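You operate a simulated robot arm through the tools that you are given. There is no shell and no other tool.

The job below is to be done with a simulated two-armed robot. You get a single attempt, and the scene is never put back.

TASK
Run the loaded centrifuge as the teal card says, then free its lid.
Fine: set speed, time and brake by the card; press the lid key once the run has ended.

It is judged by the outcome, as a careful person would: the job done as asked, and still so three seconds after it is handed in. It fails if anything else is knocked over, pushed out of place, dropped, spilled or broken. A push-on lid holds only when it is set on centred and level and pressed home; a screw cap is set on level and turned clockwise until tight.

THE ROBOT
Two 7-joint arms with fingered hands on one trunk that stands fixed in place. Base frame: the origin is at the foot of the trunk, x ahead of it, y to its left, z up. Units: m, degrees, N and s.
The left shoulder is at [0.011, 0.152, 1.355], the right one opposite. With the tool pointing down near the work surface each hand reaches from about 0.1 to 0.74 m from the base axis, measured 20 degrees to its own side. Payload 3.8 kg a hand.
Tool frame (each hand has its own): the origin (TCP) lies between the finger pads and is the grasp point; the fingertips stand 0.03 m ahead of it; z points along the fingers, y is the line along which they close. The gripper opens to 0.104 m. The gripper's body begins 0.035 m behind the TCP. The gripper is a hand of 5 fingers: y runs from the thumb to the fingers, the wrist lies at [-0.015, -0.104, -0.178] in the tool frame, and closing takes about 1.5 s.
Orientation is that of the tool frame in the base frame, as [roll, pitch, yaw] about the fixed x, y, z axes, in that order (R = Rz(yaw) Ry(pitch) Rx(roll)). With the fingers straight down and the wrist toward the robot, the tool's x, y and z point along [0, 1, 0], [1, 0, 0] and [0, 0, -1] of the base frame.

THE INTERFACE
- The arms move only by the tool move_arm. It takes "left_series", "right_series" or both (then of equal length, played together; a hand with none holds still); each is a list of rows, each a list of 6 numbers: the shift along the tool's x, y, z in m, then the turn, a rotation vector about the tool's x, y, z in degrees. In form: [[x, y, z, wx, wy, wz], ...]. A call has 1 to 20 rows; each row is the pose to reach, as a shift and turn from the pose commanded when the call began, along the tool's axes at that moment. "left_jaw" and "right_jaw" are, for a hand that has rows, the gripper command, from -1 (shut) to 1 (fully open), values between in proportion, set as the call begins (left out, the last holds). Each row takes 0.2 s and may step no farther than 0.05 m and 8.6 degrees from the row before; otherwise, or with a gripper value out of range, the whole call is refused. Where a pose cannot be reached the arm comes as near as it can. A force on the tool above 50 N (or 10 N above the force at the start of the call, whichever is more), or a blocked arm, ends the call early, and 0.2 s more pass. Each finger travels about 0.072 m/s and halts on what it meets, pressing with about 25 N; the grip force reading is that of the motor and also rises with nothing between the fingers. The clock runs only during rows and for 0.2 s after the last one: add rows that repeat a pose to give the fingers time. The reply holds the time, the measured pose of the TCP, the force on the tool along the base axes, the opening and the grip force, in the units named above and with some noise, with the torque about the TCP (base axes, N m) and any sound that the robot's microphone picked up.
- Cameras (640 x 400 px; columns grow to the right, rows downward): "scene" is now at [0.0911, 0.0142, 1.551]; the picture's right is [0.18, -0.98, -0.00], its down [-0.13, -0.02, -0.99] and it looks along [0.97, 0.18, -0.14] (base axes); focal length 214 px, centre (320, 200). "left" rides on the left gripper at [-0.08, -0.078, -0.141] in its tool frame; the picture's right is [-0.78, -0.30, 0.56], its down [0.53, -0.78, 0.33] and it looks along [0.33, 0.56, 0.76] (tool axes); focal length 247 px, centre (320, 200). "right" rides on the right gripper at [0.08, -0.078, -0.141] in its tool frame; the picture's right is [-0.78, 0.30, -0.56], its down [-0.54, -0.78, 0.33] and it looks along [-0.33, 0.56, 0.76] (tool axes); focal length 247 px, centre (320, 200). There is no depth. A picture from a camera that has moved, and an enlarged one, comes with that camera's place and axes in the base frame and with its lens.
- get_image(camera): a new picture of that camera. No time passes.
- move_column(by): slides the trunk up (or, below 0, down) by that many m; the arms and the scene camera ride with it, the base frame stays. It gives what a move gives, with no picture.
- hand_shape(shape, hand): the hand has 5 fingers and takes this shape, open, in about a second: jaw (thumb against the fingers, like two jaws); tri (thumb and two fingers); tip (a fingertip pinch); poke (one finger out to press); point (the index stretched); flat (the hand flat); cup (the hand cupped); fist (a fist). The gripper value then closes the fingers along that shape, each until it touches; the sizes above hold for jaw. It gives what a move gives, with no picture.
- pan_tilt(pan, tilt): turns the head with the scene camera to pan (to the left, within 80 degrees either way) and tilt (down, from -29 to 69), counted from straight ahead of the robot. It gives what a move gives.
- zoom(camera, box): a new picture of the part [left, top, right, bottom] of that camera's present view, enlarged. No time passes.
- close_job(): hands the job in; it is judged then, once.

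Places have to be worked out from the pictures, the camera data and where the tool is seen. Open the grippers and draw the arms clear of the work before you hand the job in, unless the task says otherwise.

The tools are called after "Emit:" by a JSON object that holds its "api" and its "payload". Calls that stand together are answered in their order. move_arm: Moves the arms, as the interface text tells. Its arguments: {"type":"object","properties":{"left_series":{"type":"array"},"left_jaw":{"type":"number"},"right_series":{"type":"array"},"right_jaw":{"type":"number"}},"required":[]} The other tools are called the same way: move_column (by) slides the trunk up or down; hand_shape (shape, hand) gives the hand a shape; pan_tilt (pan, tilt) turns the head that bears the scene camera; get_image (camera) takes a picture; zoom (camera, box) takes an enlarged picture of a part of a camera's view; close_job () hands the job in.

At the start:

```text
t: 0.0
left_position: [0.4012, 0.2726, 1.5656]
left_orientation: [179.9, 0.0, 90.0]
left_ft_force: [-1.3, -0.4, 0.9]
left_ft_torque: [0.0, -0.02, 0.03]
left_finger_gap: 0.1036
left_grip_force: 0.1
left_shape: jaw
right_position: [0.4264, -0.0645, 1.6222]
right_orientation: [180.0, -0.1, 89.9]
right_ft_force: [-0.8, 0.8, 0.3]
right_ft_torque: [-0.04, 0.02, 0.01]
right_finger_gap: 0.1035
right_grip_force: 0.1
right_shape: jaw
trunk travel left (down, up): [-0.425, 0.031]
head pan, tilt: [10.4, 7.6]
```

scene: 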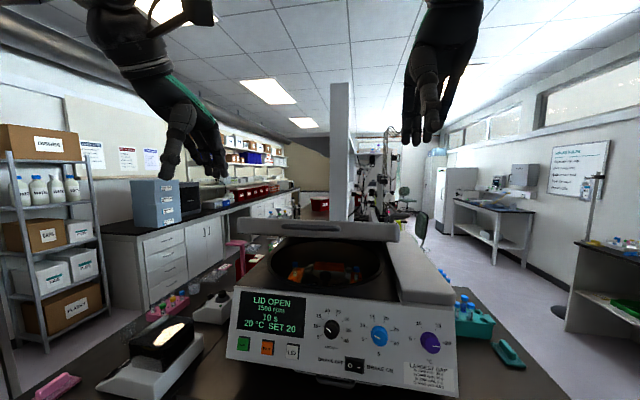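
right: 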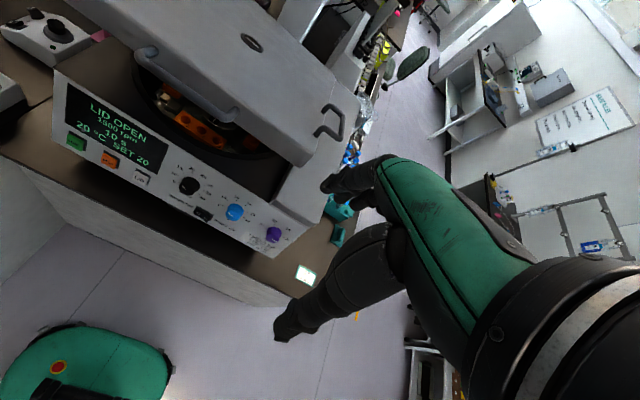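
left: 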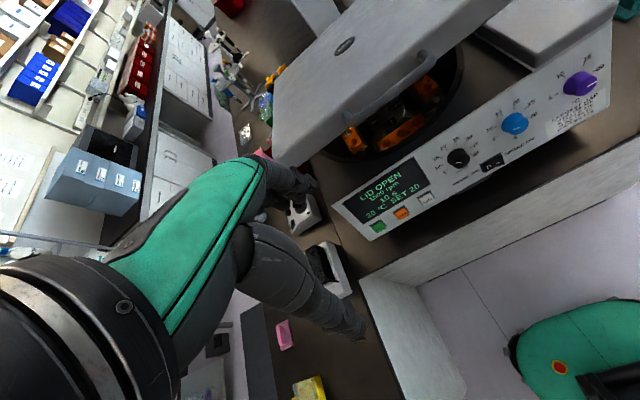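

The centrifuge stands ahead with its lid open; I need to find the teal card and read the panel. I'll enlarge the panel and tilt the head down to look.

Emit:
{"api": "zoom", "payload": {"camera": "scene", "box": [220, 210, 470, 400]}}

Emit:
{"api": "zoom", "payload": {"camera": "left", "box": [320, 20, 640, 260]}}

Emit:
{"api": "zoom", "payload": {"camera": "right", "box": [40, 60, 360, 300]}}

Emit:
{"api": "pan_tilt", "payload": {"pan": 0, "tilt": 45}}

Emit:
{"api": "get_image", "payload": {"camera": "scene"}}

```text
2.11 times, centred on (345, 305) of scene
camera zoom: at [0.0911, 0.0142, 1.551], right [0.18, -0.98, 0.0], down [-0.13, -0.02, -0.99], along [0.97, 0.18, -0.14], focal length 452 px, centre (267, -21)
```

zoom: 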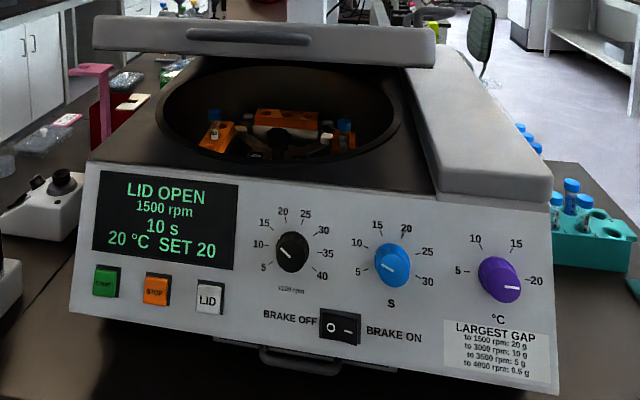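

```text
1.67 times, centred on (480, 140) of left
camera zoom: at [0.3228, 0.1927, 1.7071], right [-0.3, -0.78, -0.56], down [-0.78, 0.53, -0.33], along [0.56, 0.33, -0.76], focal length 412 px, centre (53, 300)
```

zoom: 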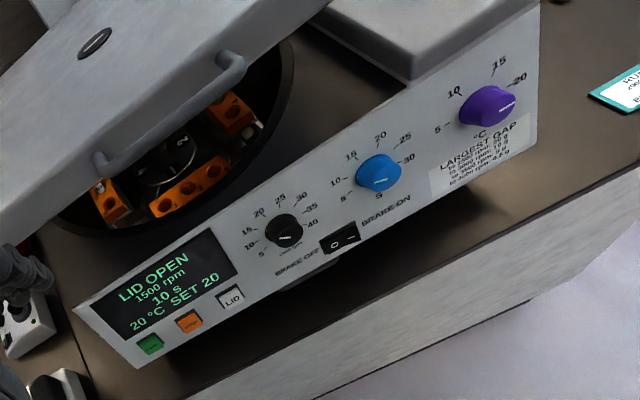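

```text
1.67 times, centred on (200, 180) of right
camera zoom: at [0.3491, 0.0163, 1.7631], right [0.29, -0.78, 0.56], down [-0.78, -0.53, -0.33], along [0.56, -0.33, -0.76], focal length 412 px, centre (520, 233)
```

zoom: 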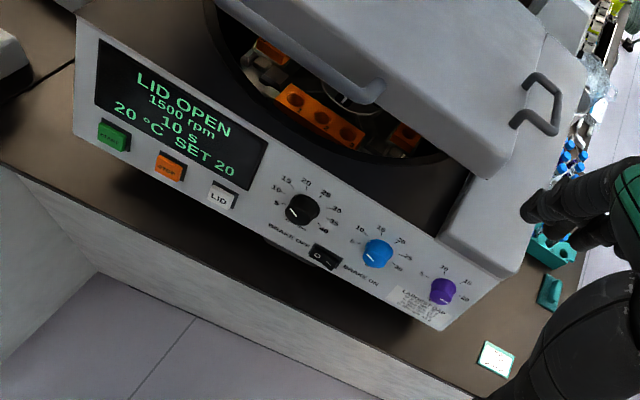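

```text
t: 1.0
left_position: [0.4012, 0.2728, 1.5661]
left_orientation: [-180.0, 0.0, 89.9]
left_ft_force: [0.2, -0.2, -0.1]
left_ft_torque: [0.02, -0.02, -0.02]
left_finger_gap: 0.1038
left_grip_force: 0.0
left_shape: jaw
right_position: [0.4245, -0.0643, 1.6221]
right_orientation: [180.0, 0.0, 89.9]
right_ft_force: [0.4, 0.7, 1.6]
right_ft_torque: [-0.04, -0.01, -0.03]
right_finger_gap: 0.1037
right_grip_force: 0.2
right_shape: jaw
trunk travel left (down, up): [-0.425, 0.031]
head pan, tilt: [0.0, 45.0]
```

```text
taken
camera scene: at [0.0812, -0.0025, 1.4923], right [0.0, -1.0, 0.0], down [-0.71, 0.0, -0.71], along [0.71, 0.0, -0.71], focal length 214 px, centre (320, 200)
```

scene: 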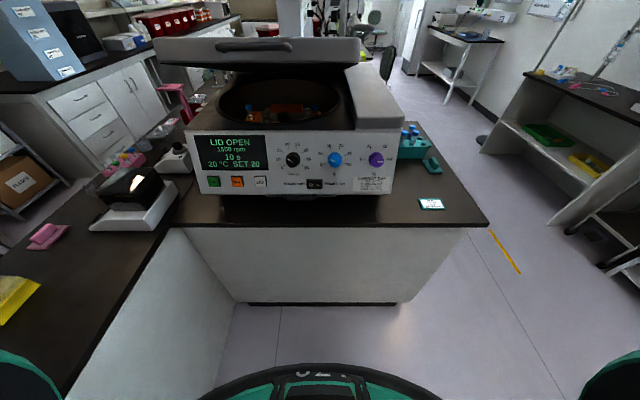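

The teal card lies on the bench to the right of the centrifuge. I'll enlarge it and the panel, which now face the camera squarely.

Emit:
{"api": "zoom", "payload": {"camera": "scene", "box": [410, 190, 454, 217]}}

Emit:
{"api": "zoom", "payload": {"camera": "scene", "box": [180, 120, 420, 270]}}

Emit:
{"api": "zoom", "payload": {"camera": "right", "box": [280, 255, 330, 290]}}

```text
14.55 times, centred on (432, 204) of scene
camera zoom: at [0.0812, -0.0025, 1.4923], right [0.0, -1.0, 0.0], down [-0.71, 0.0, -0.71], along [0.71, 0.0, -0.71], focal length 3120 px, centre (-1309, 149)
```

zoom: 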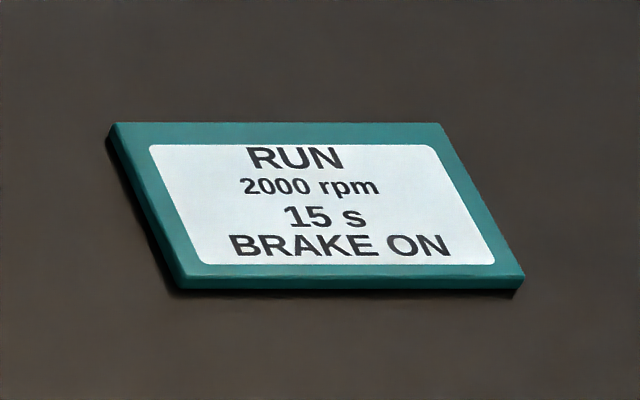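

```text
2.67 times, centred on (300, 195) of scene
camera zoom: at [0.0812, -0.0025, 1.4923], right [0.0, -1.0, 0.0], down [-0.71, 0.0, -0.71], along [0.71, 0.0, -0.71], focal length 572 px, centre (373, 213)
```

zoom: 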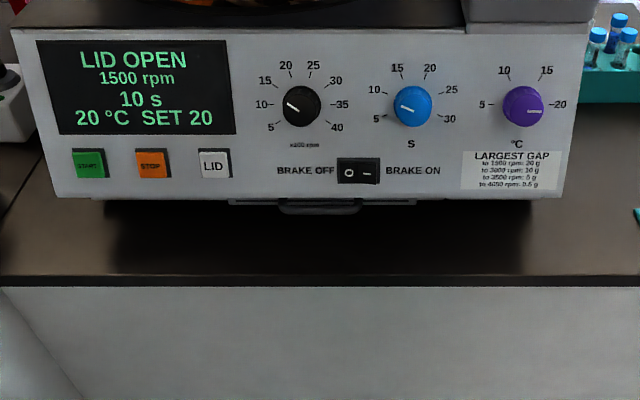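

```text
11.43 times, centred on (305, 272) of right
camera zoom: at [0.3491, 0.0162, 1.7632], right [0.29, -0.78, 0.56], down [-0.78, -0.53, -0.33], along [0.56, -0.33, -0.76], focal length 2823 px, centre (491, -629)
```

zoom: 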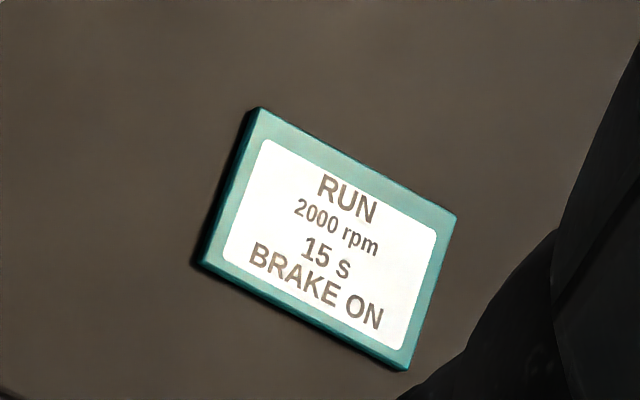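

The card reads 2000 rpm, 15 s, brake on. The display shows 1500 rpm, 10 s, 20 °C and the lid is open. I'll look closer at the brake rocker, the lid and the rotor before moving.

Emit:
{"api": "zoom", "payload": {"camera": "scene", "box": [280, 170, 352, 200]}}

Emit:
{"api": "zoom", "payload": {"camera": "scene", "box": [140, 20, 460, 220]}}

Emit:
{"api": "zoom", "payload": {"camera": "scene", "box": [180, 125, 300, 200]}}

Emit:
{"api": "zoom", "payload": {"camera": "scene", "box": [275, 130, 400, 200]}}

Emit:
{"api": "get_image", "payload": {"camera": "left"}}

Emit:
{"api": "zoom", "payload": {"camera": "left", "box": [260, 0, 500, 180]}}

```text
8.89 times, centred on (316, 185) of scene
camera zoom: at [0.0812, -0.0025, 1.4923], right [0.0, -1.0, 0.0], down [-0.71, 0.0, -0.71], along [0.71, 0.0, -0.71], focal length 1906 px, centre (356, 333)
```

zoom: 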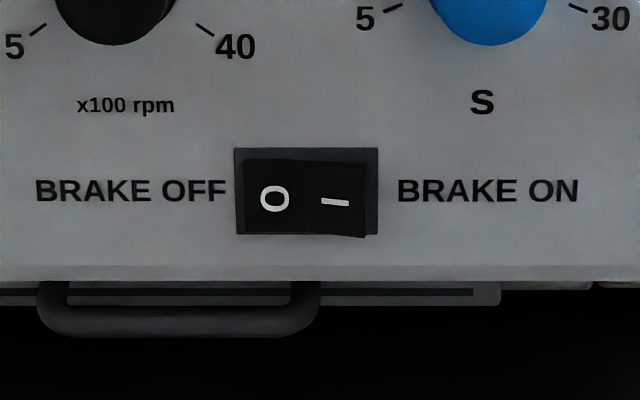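

```text
2.00 times, centred on (300, 120) of scene
camera zoom: at [0.0812, -0.0025, 1.4923], right [0.0, -1.0, 0.0], down [-0.71, 0.0, -0.71], along [0.71, 0.0, -0.71], focal length 429 px, centre (360, 360)
```

zoom: 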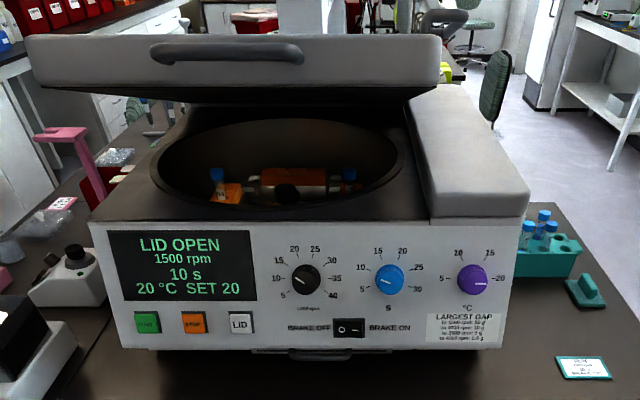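

```text
5.33 times, centred on (240, 162) of scene
camera zoom: at [0.0812, -0.0025, 1.4923], right [0.0, -1.0, 0.0], down [-0.71, 0.0, -0.71], along [0.71, 0.0, -0.71], focal length 1144 px, centre (747, 400)
```

zoom: 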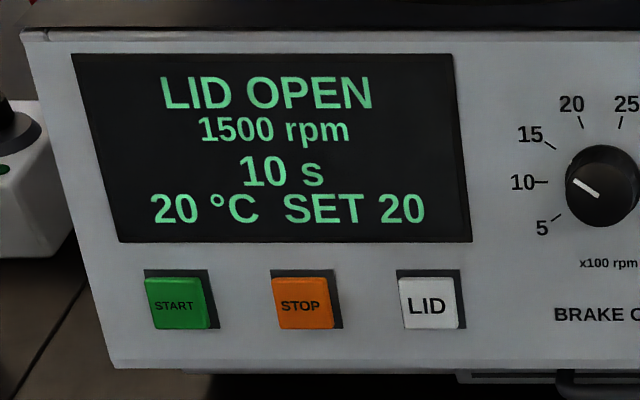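

```text
5.12 times, centred on (338, 165) of scene
camera zoom: at [0.0812, -0.0025, 1.4923], right [0.0, -1.0, 0.0], down [-0.71, 0.0, -0.71], along [0.71, 0.0, -0.71], focal length 1098 px, centre (230, 379)
```

zoom: 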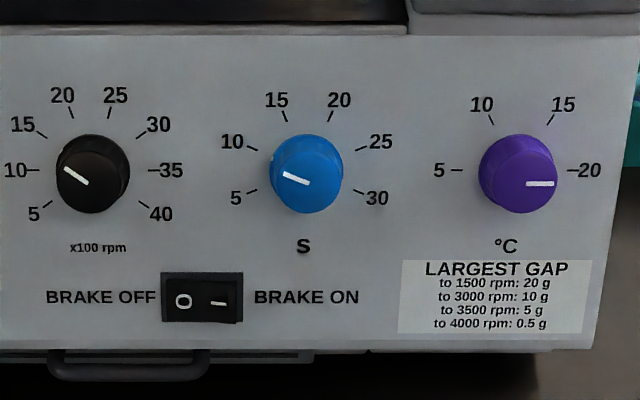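

```text
taken
camera left: at [0.3228, 0.1927, 1.7071], right [-0.3, -0.78, -0.56], down [-0.78, 0.53, -0.33], along [0.56, 0.33, -0.76], focal length 247 px, centre (320, 200)
```

left: 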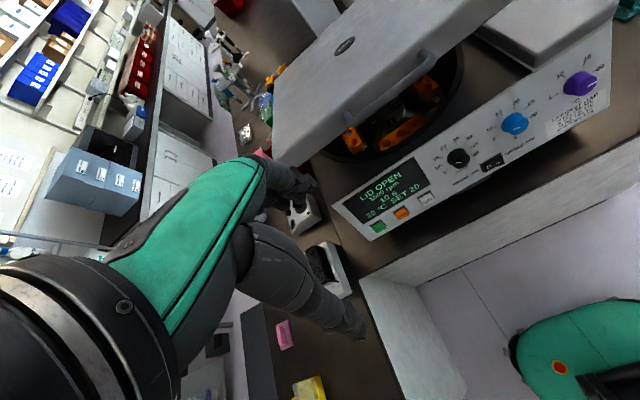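

```text
2.22 times, centred on (380, 90) of left
camera zoom: at [0.3228, 0.1927, 1.7071], right [-0.3, -0.78, -0.56], down [-0.78, 0.53, -0.33], along [0.56, 0.33, -0.76], focal length 549 px, centre (187, 444)
```

zoom: 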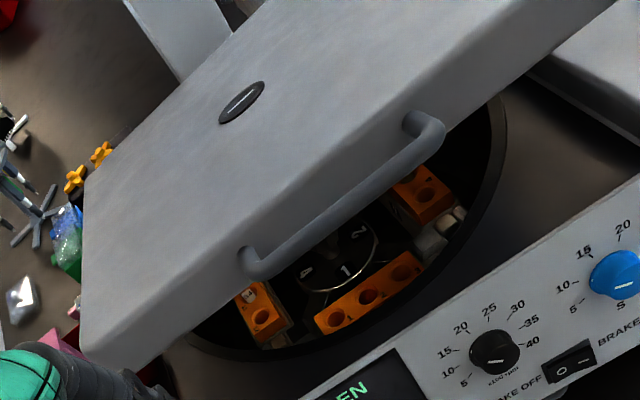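

The rocker's "–" side stands proud, so the brake is off now. By triangulation the speed knob is near (0.625, 0.079, 1.12), the time knob near (0.625, −0.046, 1.12) and the LID key near (0.60, 0.187, 1.06). I'll swing the right hand so its fingers point forward, well short of the panel.

Emit:
{"api": "move_arm", "payload": {"right_series": [[0, 0.0, 0.03, -7.5, 0, 0], [0, 0.0, 0.06, -15, 0, 0], [0, 0.0, 0.1, -22.5, 0, 0], [0, 0.0, 0.14, -30, 0, 0], [0, 0.0, 0.18, -37.5, 0, 0], [0, 0.0, 0.22, -45, 0, 0], [0, 0.0, 0.26, -52.5, 0, 0], [0, 0.0, 0.3, -60, 0, 0], [0, 0.0, 0.34, -67.5, 0, 0], [0, 0.0, 0.38, -75, 0, 0], [0, 0.0, 0.38, -75, 0, 0]]}}

Emit:
{"api": "get_image", "payload": {"camera": "right"}}

Emit:
{"api": "get_image", "payload": {"camera": "scene"}}

```text
t: 3.4
left_position: [0.4004, 0.273, 1.5668]
left_orientation: [179.9, 0.0, 90.0]
left_ft_force: [0.7, -0.3, 0.0]
left_ft_torque: [0.0, 0.0, 0.02]
left_finger_gap: 0.1038
left_grip_force: 0.0
left_shape: jaw
right_position: [0.4435, -0.0307, 1.278]
right_orientation: [105.1, 0.0, 89.8]
right_ft_force: [0.0, -0.9, -0.9]
right_ft_torque: [0.03, -0.02, -0.02]
right_finger_gap: 0.1039
right_grip_force: 0.1
right_shape: jaw
right hand out of reach, approached as far as the arm can: row 10, 11
trunk travel left (down, up): [-0.425, 0.031]
head pan, tilt: [0.0, 45.0]
```

```text
taken
camera right: at [0.2879, 0.0496, 1.2397], right [-0.46, -0.78, 0.43], down [0.12, -0.53, -0.84], along [0.88, -0.34, 0.34], focal length 247 px, centre (320, 200)
```

right: 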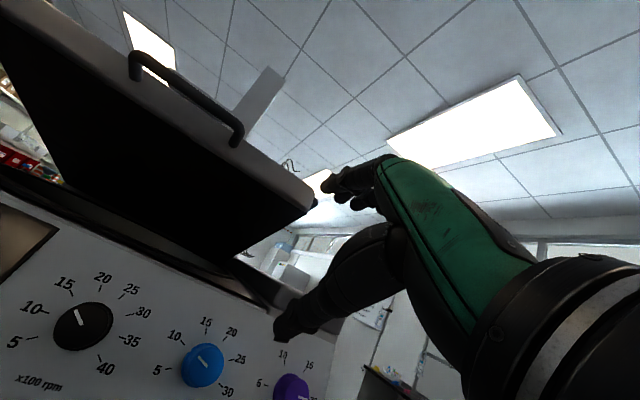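

```text
taken
camera scene: at [0.0801, -0.0029, 1.4923], right [0.0, -1.0, 0.0], down [-0.71, 0.0, -0.71], along [0.71, 0.0, -0.71], focal length 214 px, centre (320, 200)
```

scene: 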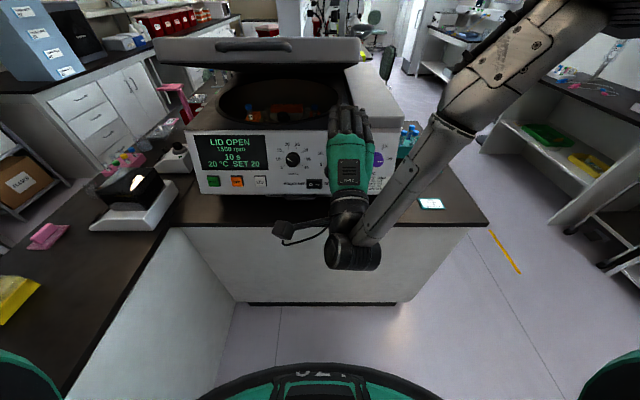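

The right hand now points forward, and the camera confirms the speed knob near (0.62, 0.08, 1.118). I'll lower it in front of the panel while rolling the wrist 45° to the right so there is room for a clockwise turn.

Emit:
{"api": "move_arm", "payload": {"right_series": [[0.01, -0.019, 0.011, 0, 0, -7.5], [0.02, -0.038, 0.023, 0, 0, -15], [0.03, -0.057, 0.034, 0, 0, -22.5], [0.04, -0.076, 0.046, 0, 0, -30], [0.05, -0.095, 0.057, 0, 0, -37.5], [0.06, -0.114, 0.068, 0, 0, -45], [0.06, -0.114, 0.068, 0, 0, -45]]}}

Emit:
{"api": "get_image", "payload": {"camera": "right"}}

Emit:
{"api": "get_image", "payload": {"camera": "scene"}}

Emit:
{"api": "get_image", "payload": {"camera": "left"}}

```text
t: 5.0
left_position: [0.4018, 0.2727, 1.5661]
left_orientation: [-180.0, 0.0, 90.0]
left_ft_force: [-0.1, -0.2, 0.6]
left_ft_torque: [-0.02, 0.0, 0.0]
left_finger_gap: 0.1036
left_grip_force: 0.0
left_shape: jaw
right_position: [0.4363, 0.0631, 1.2209]
right_orientation: [113.2, 42.6, 102.1]
right_ft_force: [0.3, -0.2, 0.2]
right_ft_torque: [0.02, -0.01, -0.02]
right_finger_gap: 0.1041
right_grip_force: 0.0
right_shape: jaw
right hand out of reach, approached as far as the arm can: row 1, 2, 3, 4, 5, 6, 7
trunk travel left (down, up): [-0.425, 0.031]
head pan, tilt: [0.0, 45.0]
```

```text
taken
camera right: at [0.2698, 0.0772, 1.1562], right [-0.34, -0.32, 0.89], down [0.2, -0.94, -0.26], along [0.92, 0.09, 0.38], focal length 247 px, centre (320, 200)
```

right: 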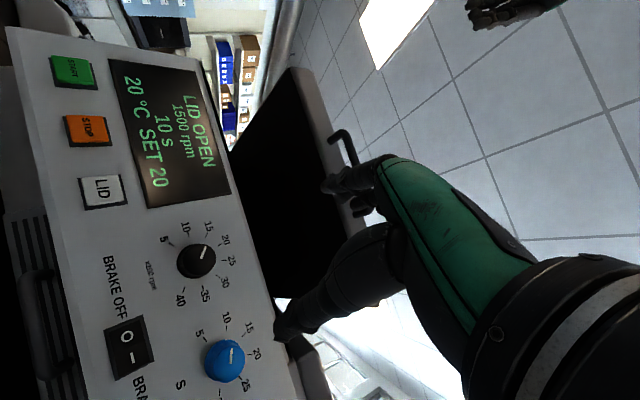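

```text
taken
camera scene: at [0.0815, -0.0023, 1.4922], right [0.0, -1.0, 0.0], down [-0.71, 0.0, -0.7], along [0.7, 0.0, -0.71], focal length 214 px, centre (320, 200)
```

scene: 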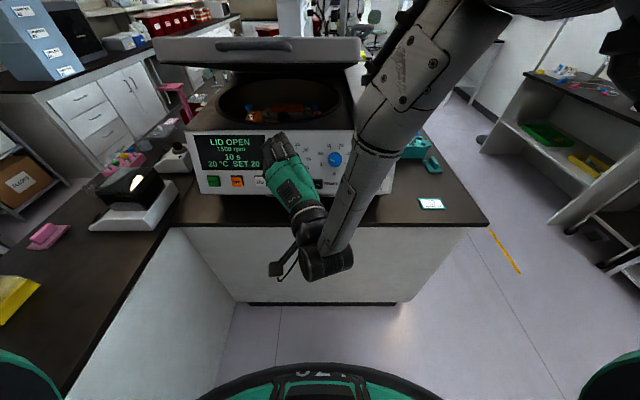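

```text
taken
camera left: at [0.3232, 0.193, 1.707], right [-0.3, -0.78, -0.56], down [-0.78, 0.53, -0.33], along [0.56, 0.33, -0.76], focal length 247 px, centre (320, 200)
```

left: 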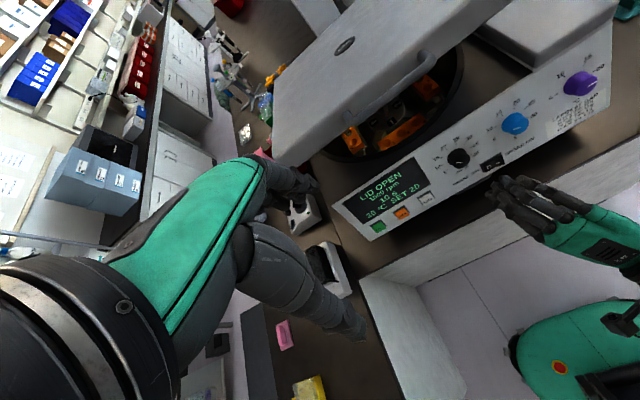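

The arm reports it cannot quite reach that pose: the shoulder sits too high above the panel. I'll raise the right hand, then lower the trunk so the forearm lies more level.

Emit:
{"api": "move_arm", "payload": {"right_series": [[-0.03, 0.03, -0.013, 0, 0, 0], [-0.06, 0.06, -0.026, 0, 0, 0], [-0.09, 0.09, -0.039, 0, 0, 0], [-0.12, 0.12, -0.052, 0, 0, 0], [-0.15, 0.15, -0.065, 0, 0, 0], [-0.15, 0.15, -0.065, 0, 0, 0]]}}

```text
t: 6.4
left_position: [0.4005, 0.2722, 1.5653]
left_orientation: [180.0, -0.1, 90.0]
left_ft_force: [-0.7, -0.3, 0.2]
left_ft_torque: [0.02, 0.0, 0.01]
left_finger_gap: 0.1038
left_grip_force: 0.0
left_shape: jaw
right_position: [0.4323, 0.0641, 1.4469]
right_orientation: [113.1, 42.5, 102.0]
right_ft_force: [-0.2, -0.8, 0.5]
right_ft_torque: [0.0, -0.02, 0.04]
right_finger_gap: 0.104
right_grip_force: 0.1
right_shape: jaw
trunk travel left (down, up): [-0.425, 0.031]
head pan, tilt: [0.0, 45.0]
```

The raise worked. Now I'll lower the trunk by 0.25 m.

Emit:
{"api": "move_column", "payload": {"by": -0.25}}

Emit:
{"api": "get_image", "payload": {"camera": "scene"}}

Emit:
{"api": "get_image", "payload": {"camera": "right"}}

```text
t: 9.0
left_position: [0.3994, 0.273, 1.3167]
left_orientation: [-180.0, -0.1, 90.1]
left_ft_force: [0.0, -0.1, 0.0]
left_ft_torque: [0.01, -0.02, -0.01]
left_finger_gap: 0.1037
left_grip_force: 0.1
left_shape: jaw
right_position: [0.4302, 0.066, 1.1945]
right_orientation: [113.2, 42.5, 102.1]
right_ft_force: [0.1, -0.1, 0.3]
right_ft_torque: [0.04, -0.01, 0.02]
right_finger_gap: 0.1042
right_grip_force: 0.0
right_shape: jaw
trunk travel left (down, up): [-0.175, 0.281]
head pan, tilt: [0.0, 45.0]
```

```text
taken
camera scene: at [0.1653, -0.0043, 1.211], right [-0.02, -1.0, 0.0], down [-0.83, 0.01, -0.55], along [0.55, -0.01, -0.83], focal length 214 px, centre (320, 200)
```

scene: 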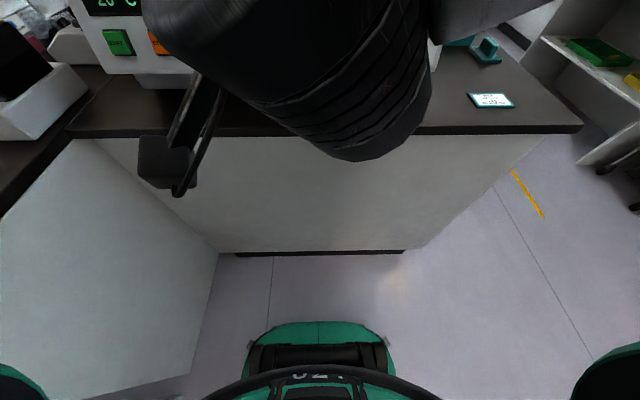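

```text
taken
camera right: at [0.2639, 0.0805, 1.1282], right [-0.34, -0.32, 0.89], down [0.2, -0.94, -0.26], along [0.92, 0.09, 0.38], focal length 247 px, centre (320, 200)
```

right: 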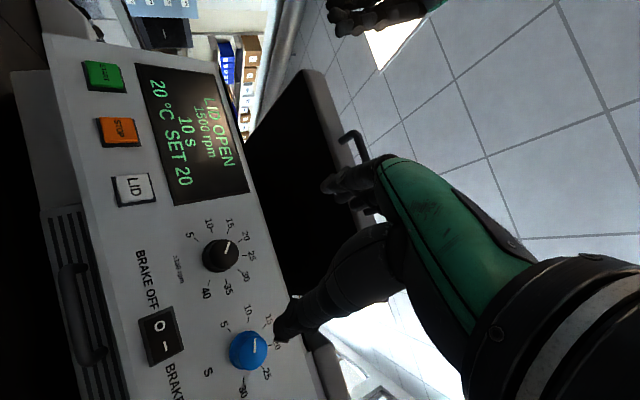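

The trunk came down (it also leaned a little forward), and the right wrist is near the head camera. I'll level the head to see the panel and move the right hand toward the speed knob, keeping short of it.

Emit:
{"api": "pan_tilt", "payload": {"pan": 0, "tilt": 5}}

Emit:
{"api": "get_image", "payload": {"camera": "scene"}}

Emit:
{"api": "get_image", "payload": {"camera": "left"}}

```text
t: 10.1
left_position: [0.4015, 0.272, 1.3154]
left_orientation: [-179.9, 0.0, 90.0]
left_ft_force: [-0.4, 0.5, -0.1]
left_ft_torque: [-0.01, 0.02, 0.01]
left_finger_gap: 0.1037
left_grip_force: 0.0
left_shape: jaw
right_position: [0.431, 0.066, 1.1932]
right_orientation: [113.2, 42.5, 102.0]
right_ft_force: [0.2, -0.2, -0.6]
right_ft_torque: [0.02, 0.03, -0.02]
right_finger_gap: 0.104
right_grip_force: 0.1
right_shape: jaw
trunk travel left (down, up): [-0.175, 0.281]
head pan, tilt: [0.0, 5.0]
```

```text
taken
camera scene: at [0.1887, -0.0025, 1.27], right [0.0, -1.0, 0.0], down [-0.29, 0.0, -0.96], along [0.96, 0.0, -0.29], focal length 214 px, centre (320, 200)
```

scene: 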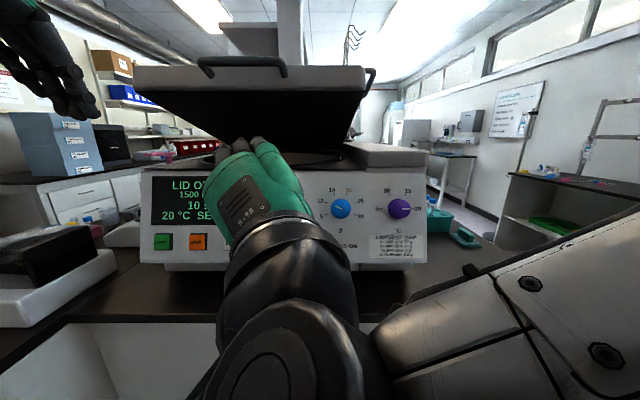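

```text
taken
camera left: at [0.323, 0.1927, 1.457], right [-0.3, -0.78, -0.56], down [-0.78, 0.53, -0.33], along [0.56, 0.33, -0.76], focal length 247 px, centre (320, 200)
```

left: 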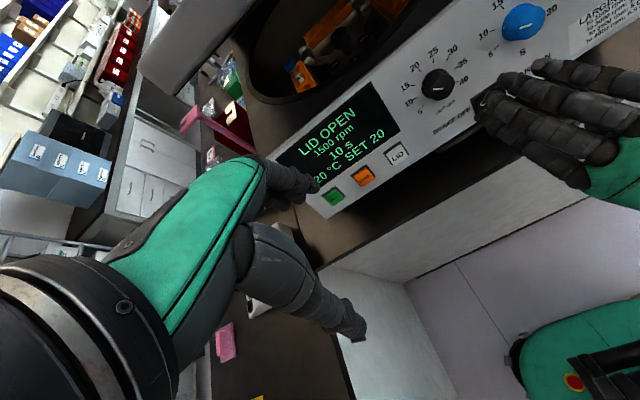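

The left camera sees the panel and the right hand well. I'll enlarge it to pin down the panel plane more precisely.

Emit:
{"api": "zoom", "payload": {"camera": "left", "box": [270, 60, 430, 220]}}

Emit:
{"api": "zoom", "payload": {"camera": "left", "box": [380, 0, 640, 162]}}

Emit:
{"api": "zoom", "payload": {"camera": "scene", "box": [120, 40, 440, 280]}}

```text
2.50 times, centred on (350, 140) of left
camera zoom: at [0.323, 0.1927, 1.457], right [-0.3, -0.78, -0.56], down [-0.78, 0.53, -0.33], along [0.56, 0.33, -0.76], focal length 617 px, centre (245, 350)
```

zoom: 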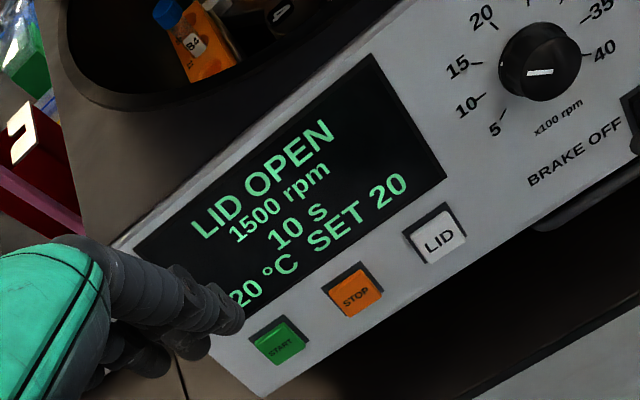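

```text
2.46 times, centred on (510, 81) of left
camera zoom: at [0.323, 0.1927, 1.457], right [-0.3, -0.78, -0.56], down [-0.78, 0.53, -0.33], along [0.56, 0.33, -0.76], focal length 608 px, centre (-148, 493)
```

zoom: 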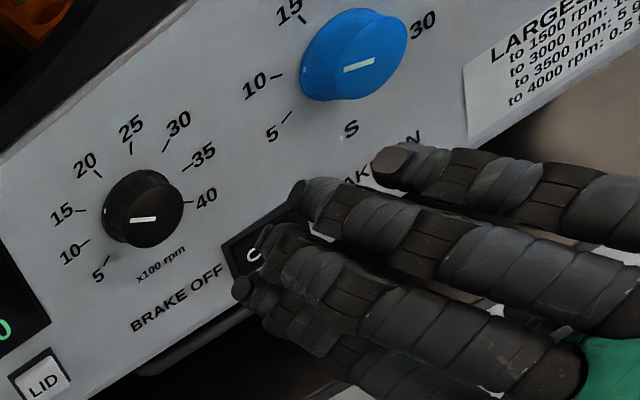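

```text
1.67 times, centred on (280, 160) of scene
camera zoom: at [0.1887, -0.0025, 1.27], right [0.0, -1.0, 0.0], down [-0.29, 0.0, -0.96], along [0.96, 0.0, -0.29], focal length 358 px, centre (387, 267)
```

zoom: 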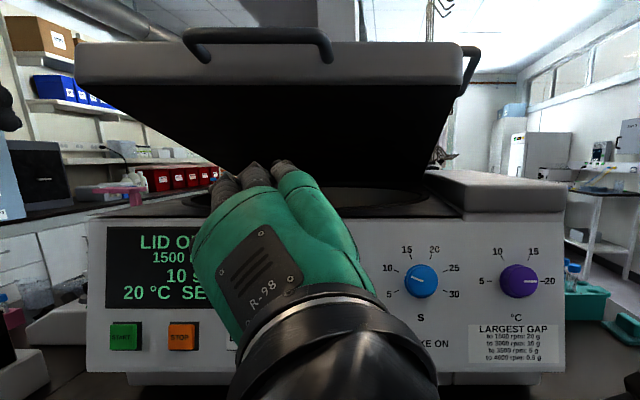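

The panel leans back about 16°; knob axis runs through roughly (0.62, 0.0795, 1.12) and the keys' faces lie near x 0.595, z 1.06. I'll bring the right hand to a standoff 7 cm out along the speed knob's axis with the jaws partly closed.

Emit:
{"api": "move_arm", "payload": {"right_series": [[0.007, 0.001, 0.028, -0.9, 0.5, -1.5], [0.013, 0.002, 0.057, -1.7, 1.0, -3.0], [0.02, 0.002, 0.085, -2.6, 1.5, -4.6], [0.0267, 0.003, 0.1136, -3.48, 2.05, -6.1], [0.0267, 0.003, 0.1136, -3.48, 2.05, -6.1]], "right_jaw": 0.3}}

Emit:
{"api": "get_image", "payload": {"camera": "left"}}

Emit:
{"api": "get_image", "payload": {"camera": "right"}}

Emit:
{"api": "get_image", "payload": {"camera": "scene"}}

```text
t: 11.3
left_position: [0.4007, 0.2717, 1.3161]
left_orientation: [-180.0, 0.1, 90.0]
left_ft_force: [-0.1, -0.1, -0.2]
left_ft_torque: [0.04, 0.04, -0.01]
left_finger_gap: 0.1036
left_grip_force: 0.2
left_shape: jaw
right_position: [0.502, 0.0773, 1.1598]
right_orientation: [113.7, 45.7, 106.1]
right_ft_force: [0.3, -0.7, 0.3]
right_ft_torque: [-0.03, 0.0, 0.02]
right_finger_gap: 0.0681
right_grip_force: 0.0
right_shape: jaw
right hand out of reach, approached as far as the arm can: row 3, 4, 5
trunk travel left (down, up): [-0.175, 0.281]
head pan, tilt: [0.0, 5.0]
```

```text
taken
camera left: at [0.3236, 0.1926, 1.4569], right [-0.3, -0.78, -0.56], down [-0.78, 0.53, -0.33], along [0.56, 0.33, -0.76], focal length 247 px, centre (320, 200)
```

left: 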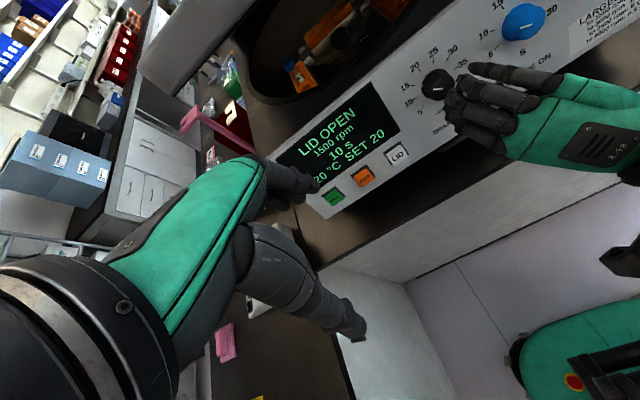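

```text
taken
camera right: at [0.3359, 0.0757, 1.0936], right [-0.32, -0.29, 0.9], down [0.26, -0.94, -0.21], along [0.91, 0.17, 0.38], focal length 247 px, centre (320, 200)
```

right: 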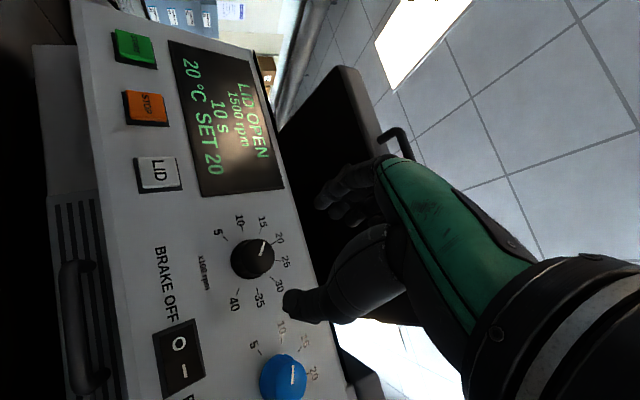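

```text
taken
camera scene: at [0.1892, -0.0027, 1.27], right [0.0, -1.0, 0.0], down [-0.29, 0.0, -0.96], along [0.96, 0.0, -0.29], focal length 214 px, centre (320, 200)
```

scene: 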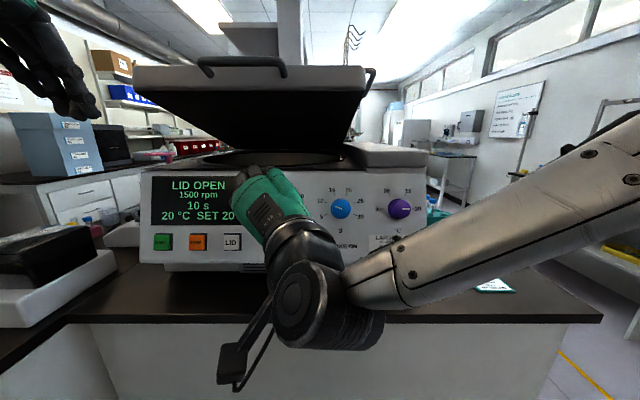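

The reading says the arm stops short at this roll (x 0.502). The forearm comes from the right, so I'll roll the hand further, about 47° more anticlockwise, to line it up with the forearm.

Emit:
{"api": "move_arm", "payload": {"right_series": [[0, 0, 0, 0, 0, -7.8], [0, 0, 0, 0, 0, -15.7], [0, 0, 0, 0, 0, -23.5], [0, 0, 0, 0, 0, -31.4], [0, 0, 0, 0, 0, -39.2], [0, 0, 0, 0, 0, -47], [0, 0, 0, 0, 0, -47]]}}

Emit:
{"api": "get_image", "payload": {"camera": "left"}}

Emit:
{"api": "get_image", "payload": {"camera": "scene"}}

```text
t: 12.9
left_position: [0.4003, 0.272, 1.316]
left_orientation: [180.0, 0.0, 90.0]
left_ft_force: [0.1, -1.1, -0.9]
left_ft_torque: [-0.03, -0.02, -0.04]
left_finger_gap: 0.1037
left_grip_force: 0.1
left_shape: jaw
right_position: [0.5015, 0.0764, 1.1606]
right_orientation: [-157.4, 72.6, -156.5]
right_ft_force: [0.9, 0.0, 0.3]
right_ft_torque: [0.02, 0.0, 0.04]
right_finger_gap: 0.068
right_grip_force: 0.2
right_shape: jaw
right hand out of reach, approached as far as the arm can: row 1
trunk travel left (down, up): [-0.175, 0.281]
head pan, tilt: [0.0, 5.0]
```

```text
taken
camera left: at [0.323, 0.1926, 1.457], right [-0.3, -0.78, -0.56], down [-0.78, 0.53, -0.33], along [0.56, 0.33, -0.76], focal length 247 px, centre (320, 200)
```

left: 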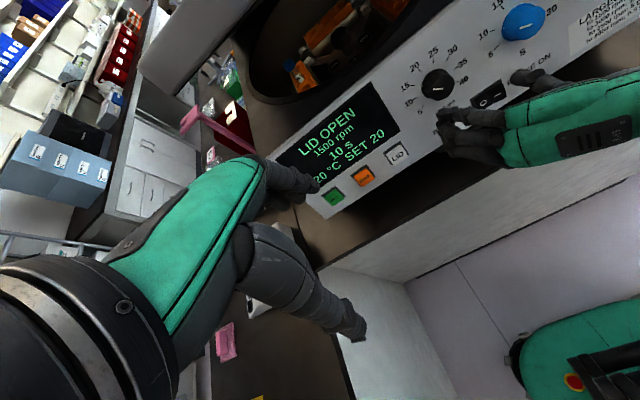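

```text
taken
camera scene: at [0.1887, -0.0027, 1.2701], right [0.0, -1.0, 0.0], down [-0.29, 0.0, -0.96], along [0.96, 0.0, -0.29], focal length 214 px, centre (320, 200)
```

scene: 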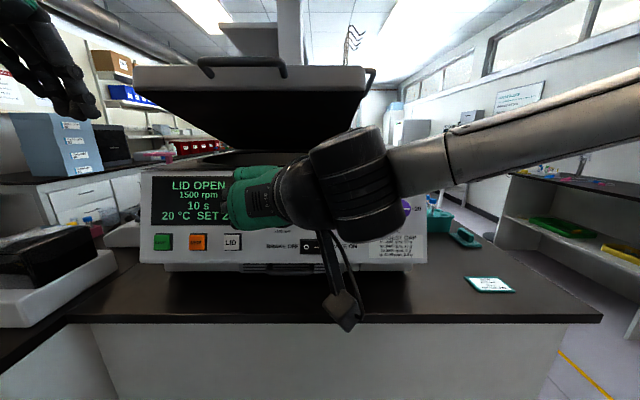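

The roll succeeded: the tool axis is now along the knob axis (0.961, 0, −0.276). I'll slide to the standoff on the knob's axis and check alignment.

Emit:
{"api": "move_arm", "payload": {"right_series": [[0.003, 0.002, 0.019, 0, 0, 0], [0.006, 0.0038, 0.0378, 0, 0, 0], [0.006, 0.0038, 0.0378, 0, 0, 0]]}}

Emit:
{"api": "zoom", "payload": {"camera": "left", "box": [380, 20, 600, 160]}}

Emit:
{"api": "get_image", "payload": {"camera": "right"}}

```text
t: 13.7
left_position: [0.4, 0.272, 1.3158]
left_orientation: [179.9, 0.0, 90.0]
left_ft_force: [-0.1, -0.3, -1.3]
left_ft_torque: [-0.01, -0.05, -0.04]
left_finger_gap: 0.1035
left_grip_force: 0.0
left_shape: jaw
right_position: [0.5336, 0.0792, 1.1438]
right_orientation: [-157.4, 72.7, -156.4]
right_ft_force: [1.1, 0.1, 0.4]
right_ft_torque: [0.03, -0.07, 0.04]
right_finger_gap: 0.0675
right_grip_force: 0.2
right_shape: jaw
trunk travel left (down, up): [-0.175, 0.281]
head pan, tilt: [0.0, 5.0]
```

```text
2.86 times, centred on (490, 90) of left
camera zoom: at [0.3222, 0.1927, 1.4573], right [-0.29, -0.78, -0.56], down [-0.78, 0.53, -0.33], along [0.56, 0.33, -0.76], focal length 706 px, centre (-166, 514)
```

zoom: 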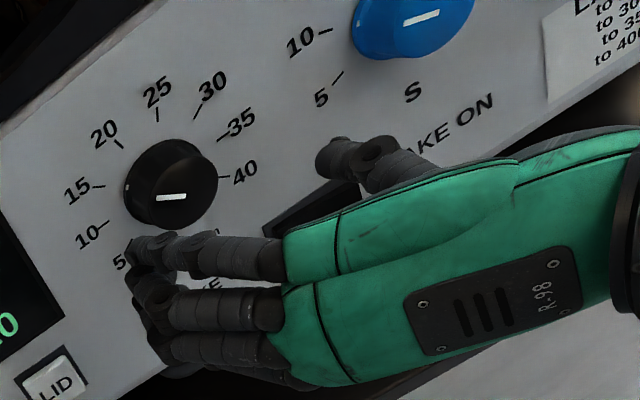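

```text
taken
camera right: at [0.3798, -0.0067, 1.116], right [-0.33, 0.39, 0.86], down [0.49, -0.71, 0.51], along [0.8, 0.59, 0.05], focal length 247 px, centre (320, 200)
```

right: 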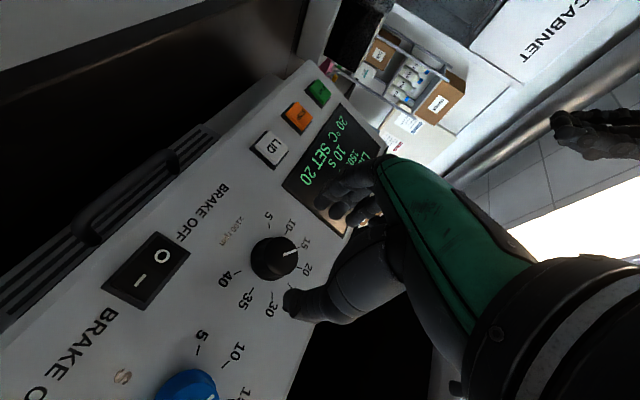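

The tool axis passes through the knob's centre in both cameras, with thumb and fingers on either side. I'll advance 6 cm along the axis in small steps, watching the force.

Emit:
{"api": "move_arm", "payload": {"right_series": [[0, 0, 0.015, 0, 0, 0], [0, 0, 0.03, 0, 0, 0], [0, 0, 0.045, 0, 0, 0], [0, 0, 0.053, 0, 0, 0], [0, 0, 0.06, 0, 0, 0], [0, 0, 0.06, 0, 0, 0]]}}

Emit:
{"api": "zoom", "payload": {"camera": "left", "box": [380, 20, 600, 160]}}

Emit:
{"api": "get_image", "payload": {"camera": "right"}}

```text
t: 15.1
left_position: [0.4007, 0.2735, 1.3165]
left_orientation: [180.0, -0.1, 90.0]
left_ft_force: [0.6, 0.5, -0.1]
left_ft_torque: [0.0, 0.02, -0.02]
left_finger_gap: 0.1035
left_grip_force: 0.1
left_shape: jaw
right_position: [0.5941, 0.0796, 1.1277]
right_orientation: [-157.3, 72.7, -156.4]
right_ft_force: [0.2, 0.4, -0.8]
right_ft_torque: [-0.03, 0.01, -0.01]
right_finger_gap: 0.0676
right_grip_force: 0.1
right_shape: jaw
trunk travel left (down, up): [-0.175, 0.281]
head pan, tilt: [0.0, 5.0]
```

```text
2.86 times, centred on (490, 90) of left
camera zoom: at [0.3229, 0.1927, 1.4571], right [-0.3, -0.78, -0.56], down [-0.78, 0.53, -0.33], along [0.56, 0.33, -0.76], focal length 706 px, centre (-166, 514)
```

zoom: 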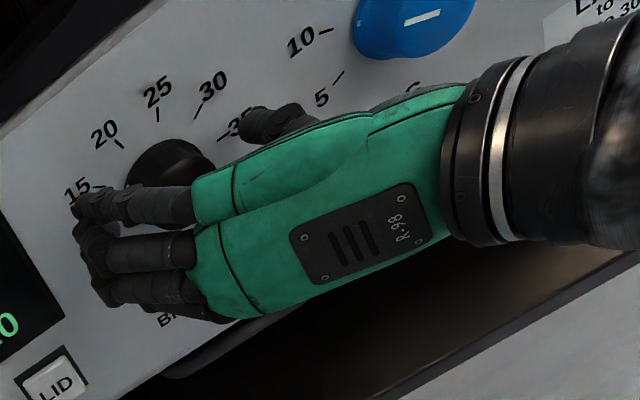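

```text
taken
camera right: at [0.4391, -0.0058, 1.0995], right [-0.33, 0.39, 0.86], down [0.49, -0.71, 0.51], along [0.8, 0.59, 0.05], focal length 247 px, centre (320, 200)
```

right: 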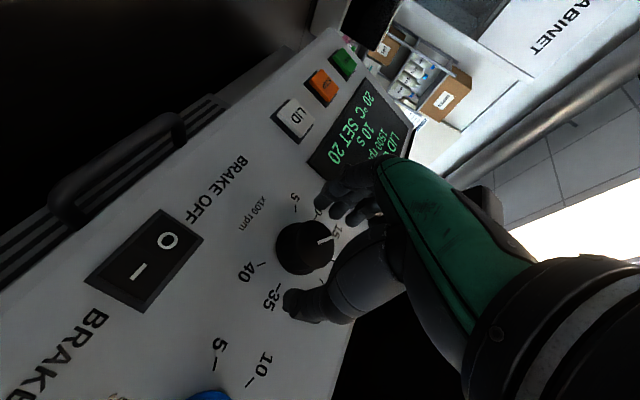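

No contact yet and the knob sits between thumb and fingers. I'll close the hand on it.

Emit:
{"api": "move_arm", "payload": {"right_series": [[0, 0, 0, 0, 0, 0], [0, 0, 0, 0, 0, 0], [0, 0, 0, 0, 0, 0], [0, 0, 0, 0, 0, 0], [0, 0, 0, 0, 0, 0]], "right_jaw": -0.5}}

Emit:
{"api": "zoom", "payload": {"camera": "left", "box": [270, 10, 590, 210]}}

Emit:
{"api": "get_image", "payload": {"camera": "right"}}

```text
t: 16.3
left_position: [0.4012, 0.2714, 1.3159]
left_orientation: [-180.0, 0.0, 90.0]
left_ft_force: [-0.5, 0.5, 0.0]
left_ft_torque: [0.02, 0.03, -0.02]
left_finger_gap: 0.104
left_grip_force: 0.0
left_shape: jaw
right_position: [0.5931, 0.0797, 1.127]
right_orientation: [-157.9, 72.6, -156.9]
right_ft_force: [0.9, -1.6, -0.5]
right_ft_torque: [0.07, 0.03, 0.03]
right_finger_gap: 0.0328
right_grip_force: 25.3
right_shape: jaw
trunk travel left (down, up): [-0.175, 0.281]
head pan, tilt: [0.0, 5.0]
```

```text
2.00 times, centred on (430, 110) of left
camera zoom: at [0.3232, 0.1922, 1.457], right [-0.3, -0.78, -0.56], down [-0.78, 0.53, -0.33], along [0.56, 0.33, -0.76], focal length 494 px, centre (100, 380)
```

zoom: 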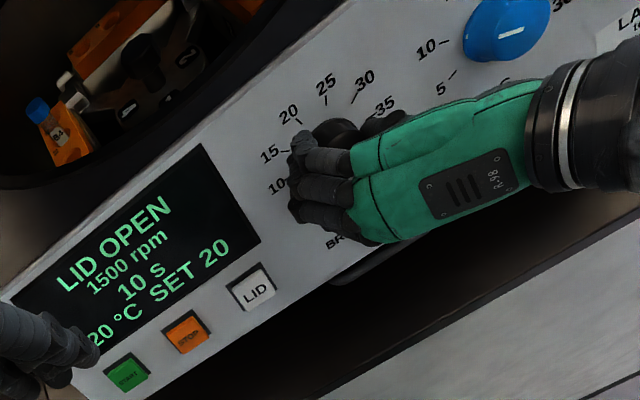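

```text
taken
camera right: at [0.4391, -0.0063, 1.0994], right [-0.33, 0.39, 0.86], down [0.49, -0.71, 0.51], along [0.81, 0.59, 0.05], focal length 247 px, centre (320, 200)
```

right: 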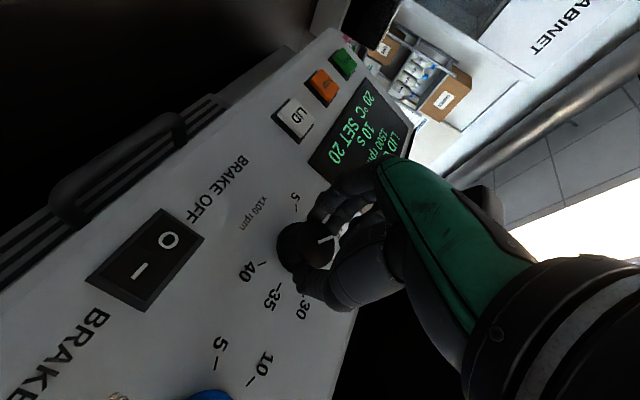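

The grip stopped at 0.033 m with 25 N, so the knob is held; the display still shows 1500 rpm. I'll turn clockwise 18° and read the display.

Emit:
{"api": "move_arm", "payload": {"right_series": [[0, 0, 0, 0, 0, 4], [0, 0, 0, 0, 0, 8], [0, 0, 0, 0, 0, 12], [0, 0, 0, 0, 0, 16], [0, 0, 0, 0, 0, 18], [0, 0, 0, 0, 0, 18]]}}

Emit:
{"api": "zoom", "payload": {"camera": "left", "box": [270, 10, 590, 210]}}

Emit:
{"api": "zoom", "payload": {"camera": "right", "box": [220, 60, 440, 340]}}

```text
t: 17.7
left_position: [0.3996, 0.2709, 1.3168]
left_orientation: [179.9, 0.0, 90.1]
left_ft_force: [-0.1, 0.0, 0.0]
left_ft_torque: [0.02, 0.0, 0.0]
left_finger_gap: 0.104
left_grip_force: 0.1
left_shape: jaw
right_position: [0.5931, 0.079, 1.1276]
right_orientation: [146.0, 70.4, 144.4]
right_ft_force: [-3.6, -2.8, -4.6]
right_ft_torque: [-0.06, 0.15, -0.1]
right_finger_gap: 0.0324
right_grip_force: 24.9
right_shape: jaw
trunk travel left (down, up): [-0.175, 0.281]
head pan, tilt: [0.0, 5.0]
```

```text
2.00 times, centred on (430, 110) of left
camera zoom: at [0.323, 0.1921, 1.4571], right [-0.3, -0.78, -0.56], down [-0.78, 0.53, -0.33], along [0.56, 0.33, -0.76], focal length 494 px, centre (100, 380)
```

zoom: 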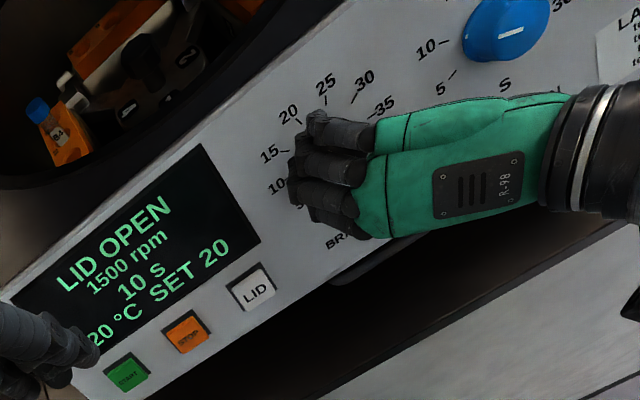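

```text
1.43 times, centred on (330, 200) of right
camera zoom: at [0.4328, 0.0196, 1.0772], right [-0.31, 0.14, 0.94], down [0.42, -0.87, 0.27], along [0.85, 0.48, 0.21], focal length 353 px, centre (306, 200)
```

zoom: 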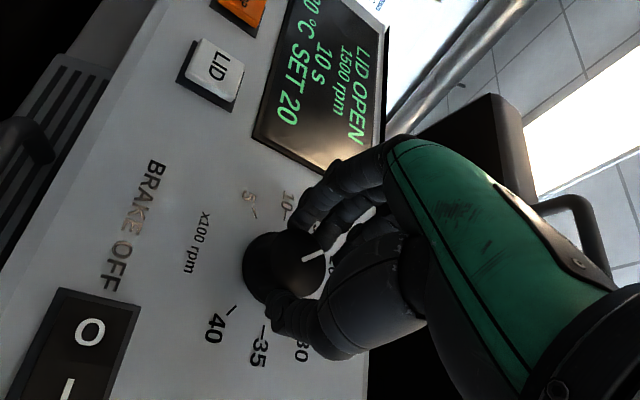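

The display still says 1500 rpm, so the knob either slipped or the reading snaps in steps. I'll continue turning to about 34° and check.

Emit:
{"api": "move_arm", "payload": {"right_series": [[0, 0, 0, 0, 0, 4], [0, 0, 0, 0, 0, 8], [0, 0, 0, 0, 0, 12], [0, 0, 0, 0, 0, 16], [0, 0, 0, 0, 0, 16]]}}

Emit:
{"api": "zoom", "payload": {"camera": "left", "box": [270, 10, 590, 210]}}

Emit:
{"api": "zoom", "payload": {"camera": "right", "box": [220, 100, 380, 300]}}

```text
t: 18.9
left_position: [0.4, 0.2756, 1.3155]
left_orientation: [179.8, 0.2, 90.0]
left_ft_force: [0.6, -0.2, 1.0]
left_ft_torque: [0.0, 0.0, 0.0]
left_finger_gap: 0.1037
left_grip_force: 0.1
left_shape: jaw
right_position: [0.5969, 0.067, 1.1302]
right_orientation: [129.2, 64.2, 127.7]
right_ft_force: [-15.0, 19.7, -5.5]
right_ft_torque: [0.17, 0.06, 0.92]
right_finger_gap: 0.036
right_grip_force: 24.9
right_shape: jaw
right hand out of reach, approached as far as the arm can: row 2, 3, 4, 5
trunk travel left (down, up): [-0.175, 0.281]
head pan, tilt: [0.0, 5.0]
```

```text
2.00 times, centred on (430, 110) of left
camera zoom: at [0.3203, 0.1963, 1.4572], right [-0.29, -0.78, -0.55], down [-0.78, 0.53, -0.34], along [0.56, 0.33, -0.76], focal length 494 px, centre (100, 380)
```

zoom: 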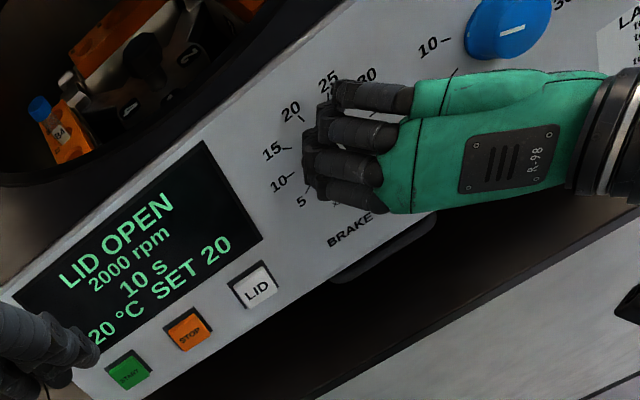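

```text
2.00 times, centred on (300, 200) of right
camera zoom: at [0.4347, 0.0193, 1.0711], right [-0.31, 0.0, 0.95], down [0.4, -0.91, 0.13], along [0.86, 0.42, 0.28], focal length 494 px, centre (360, 200)
```

zoom: 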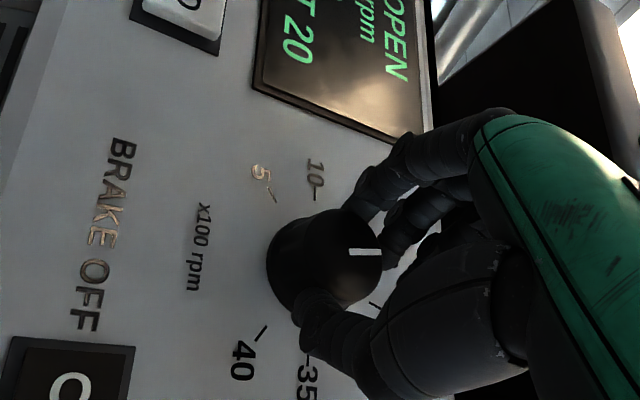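

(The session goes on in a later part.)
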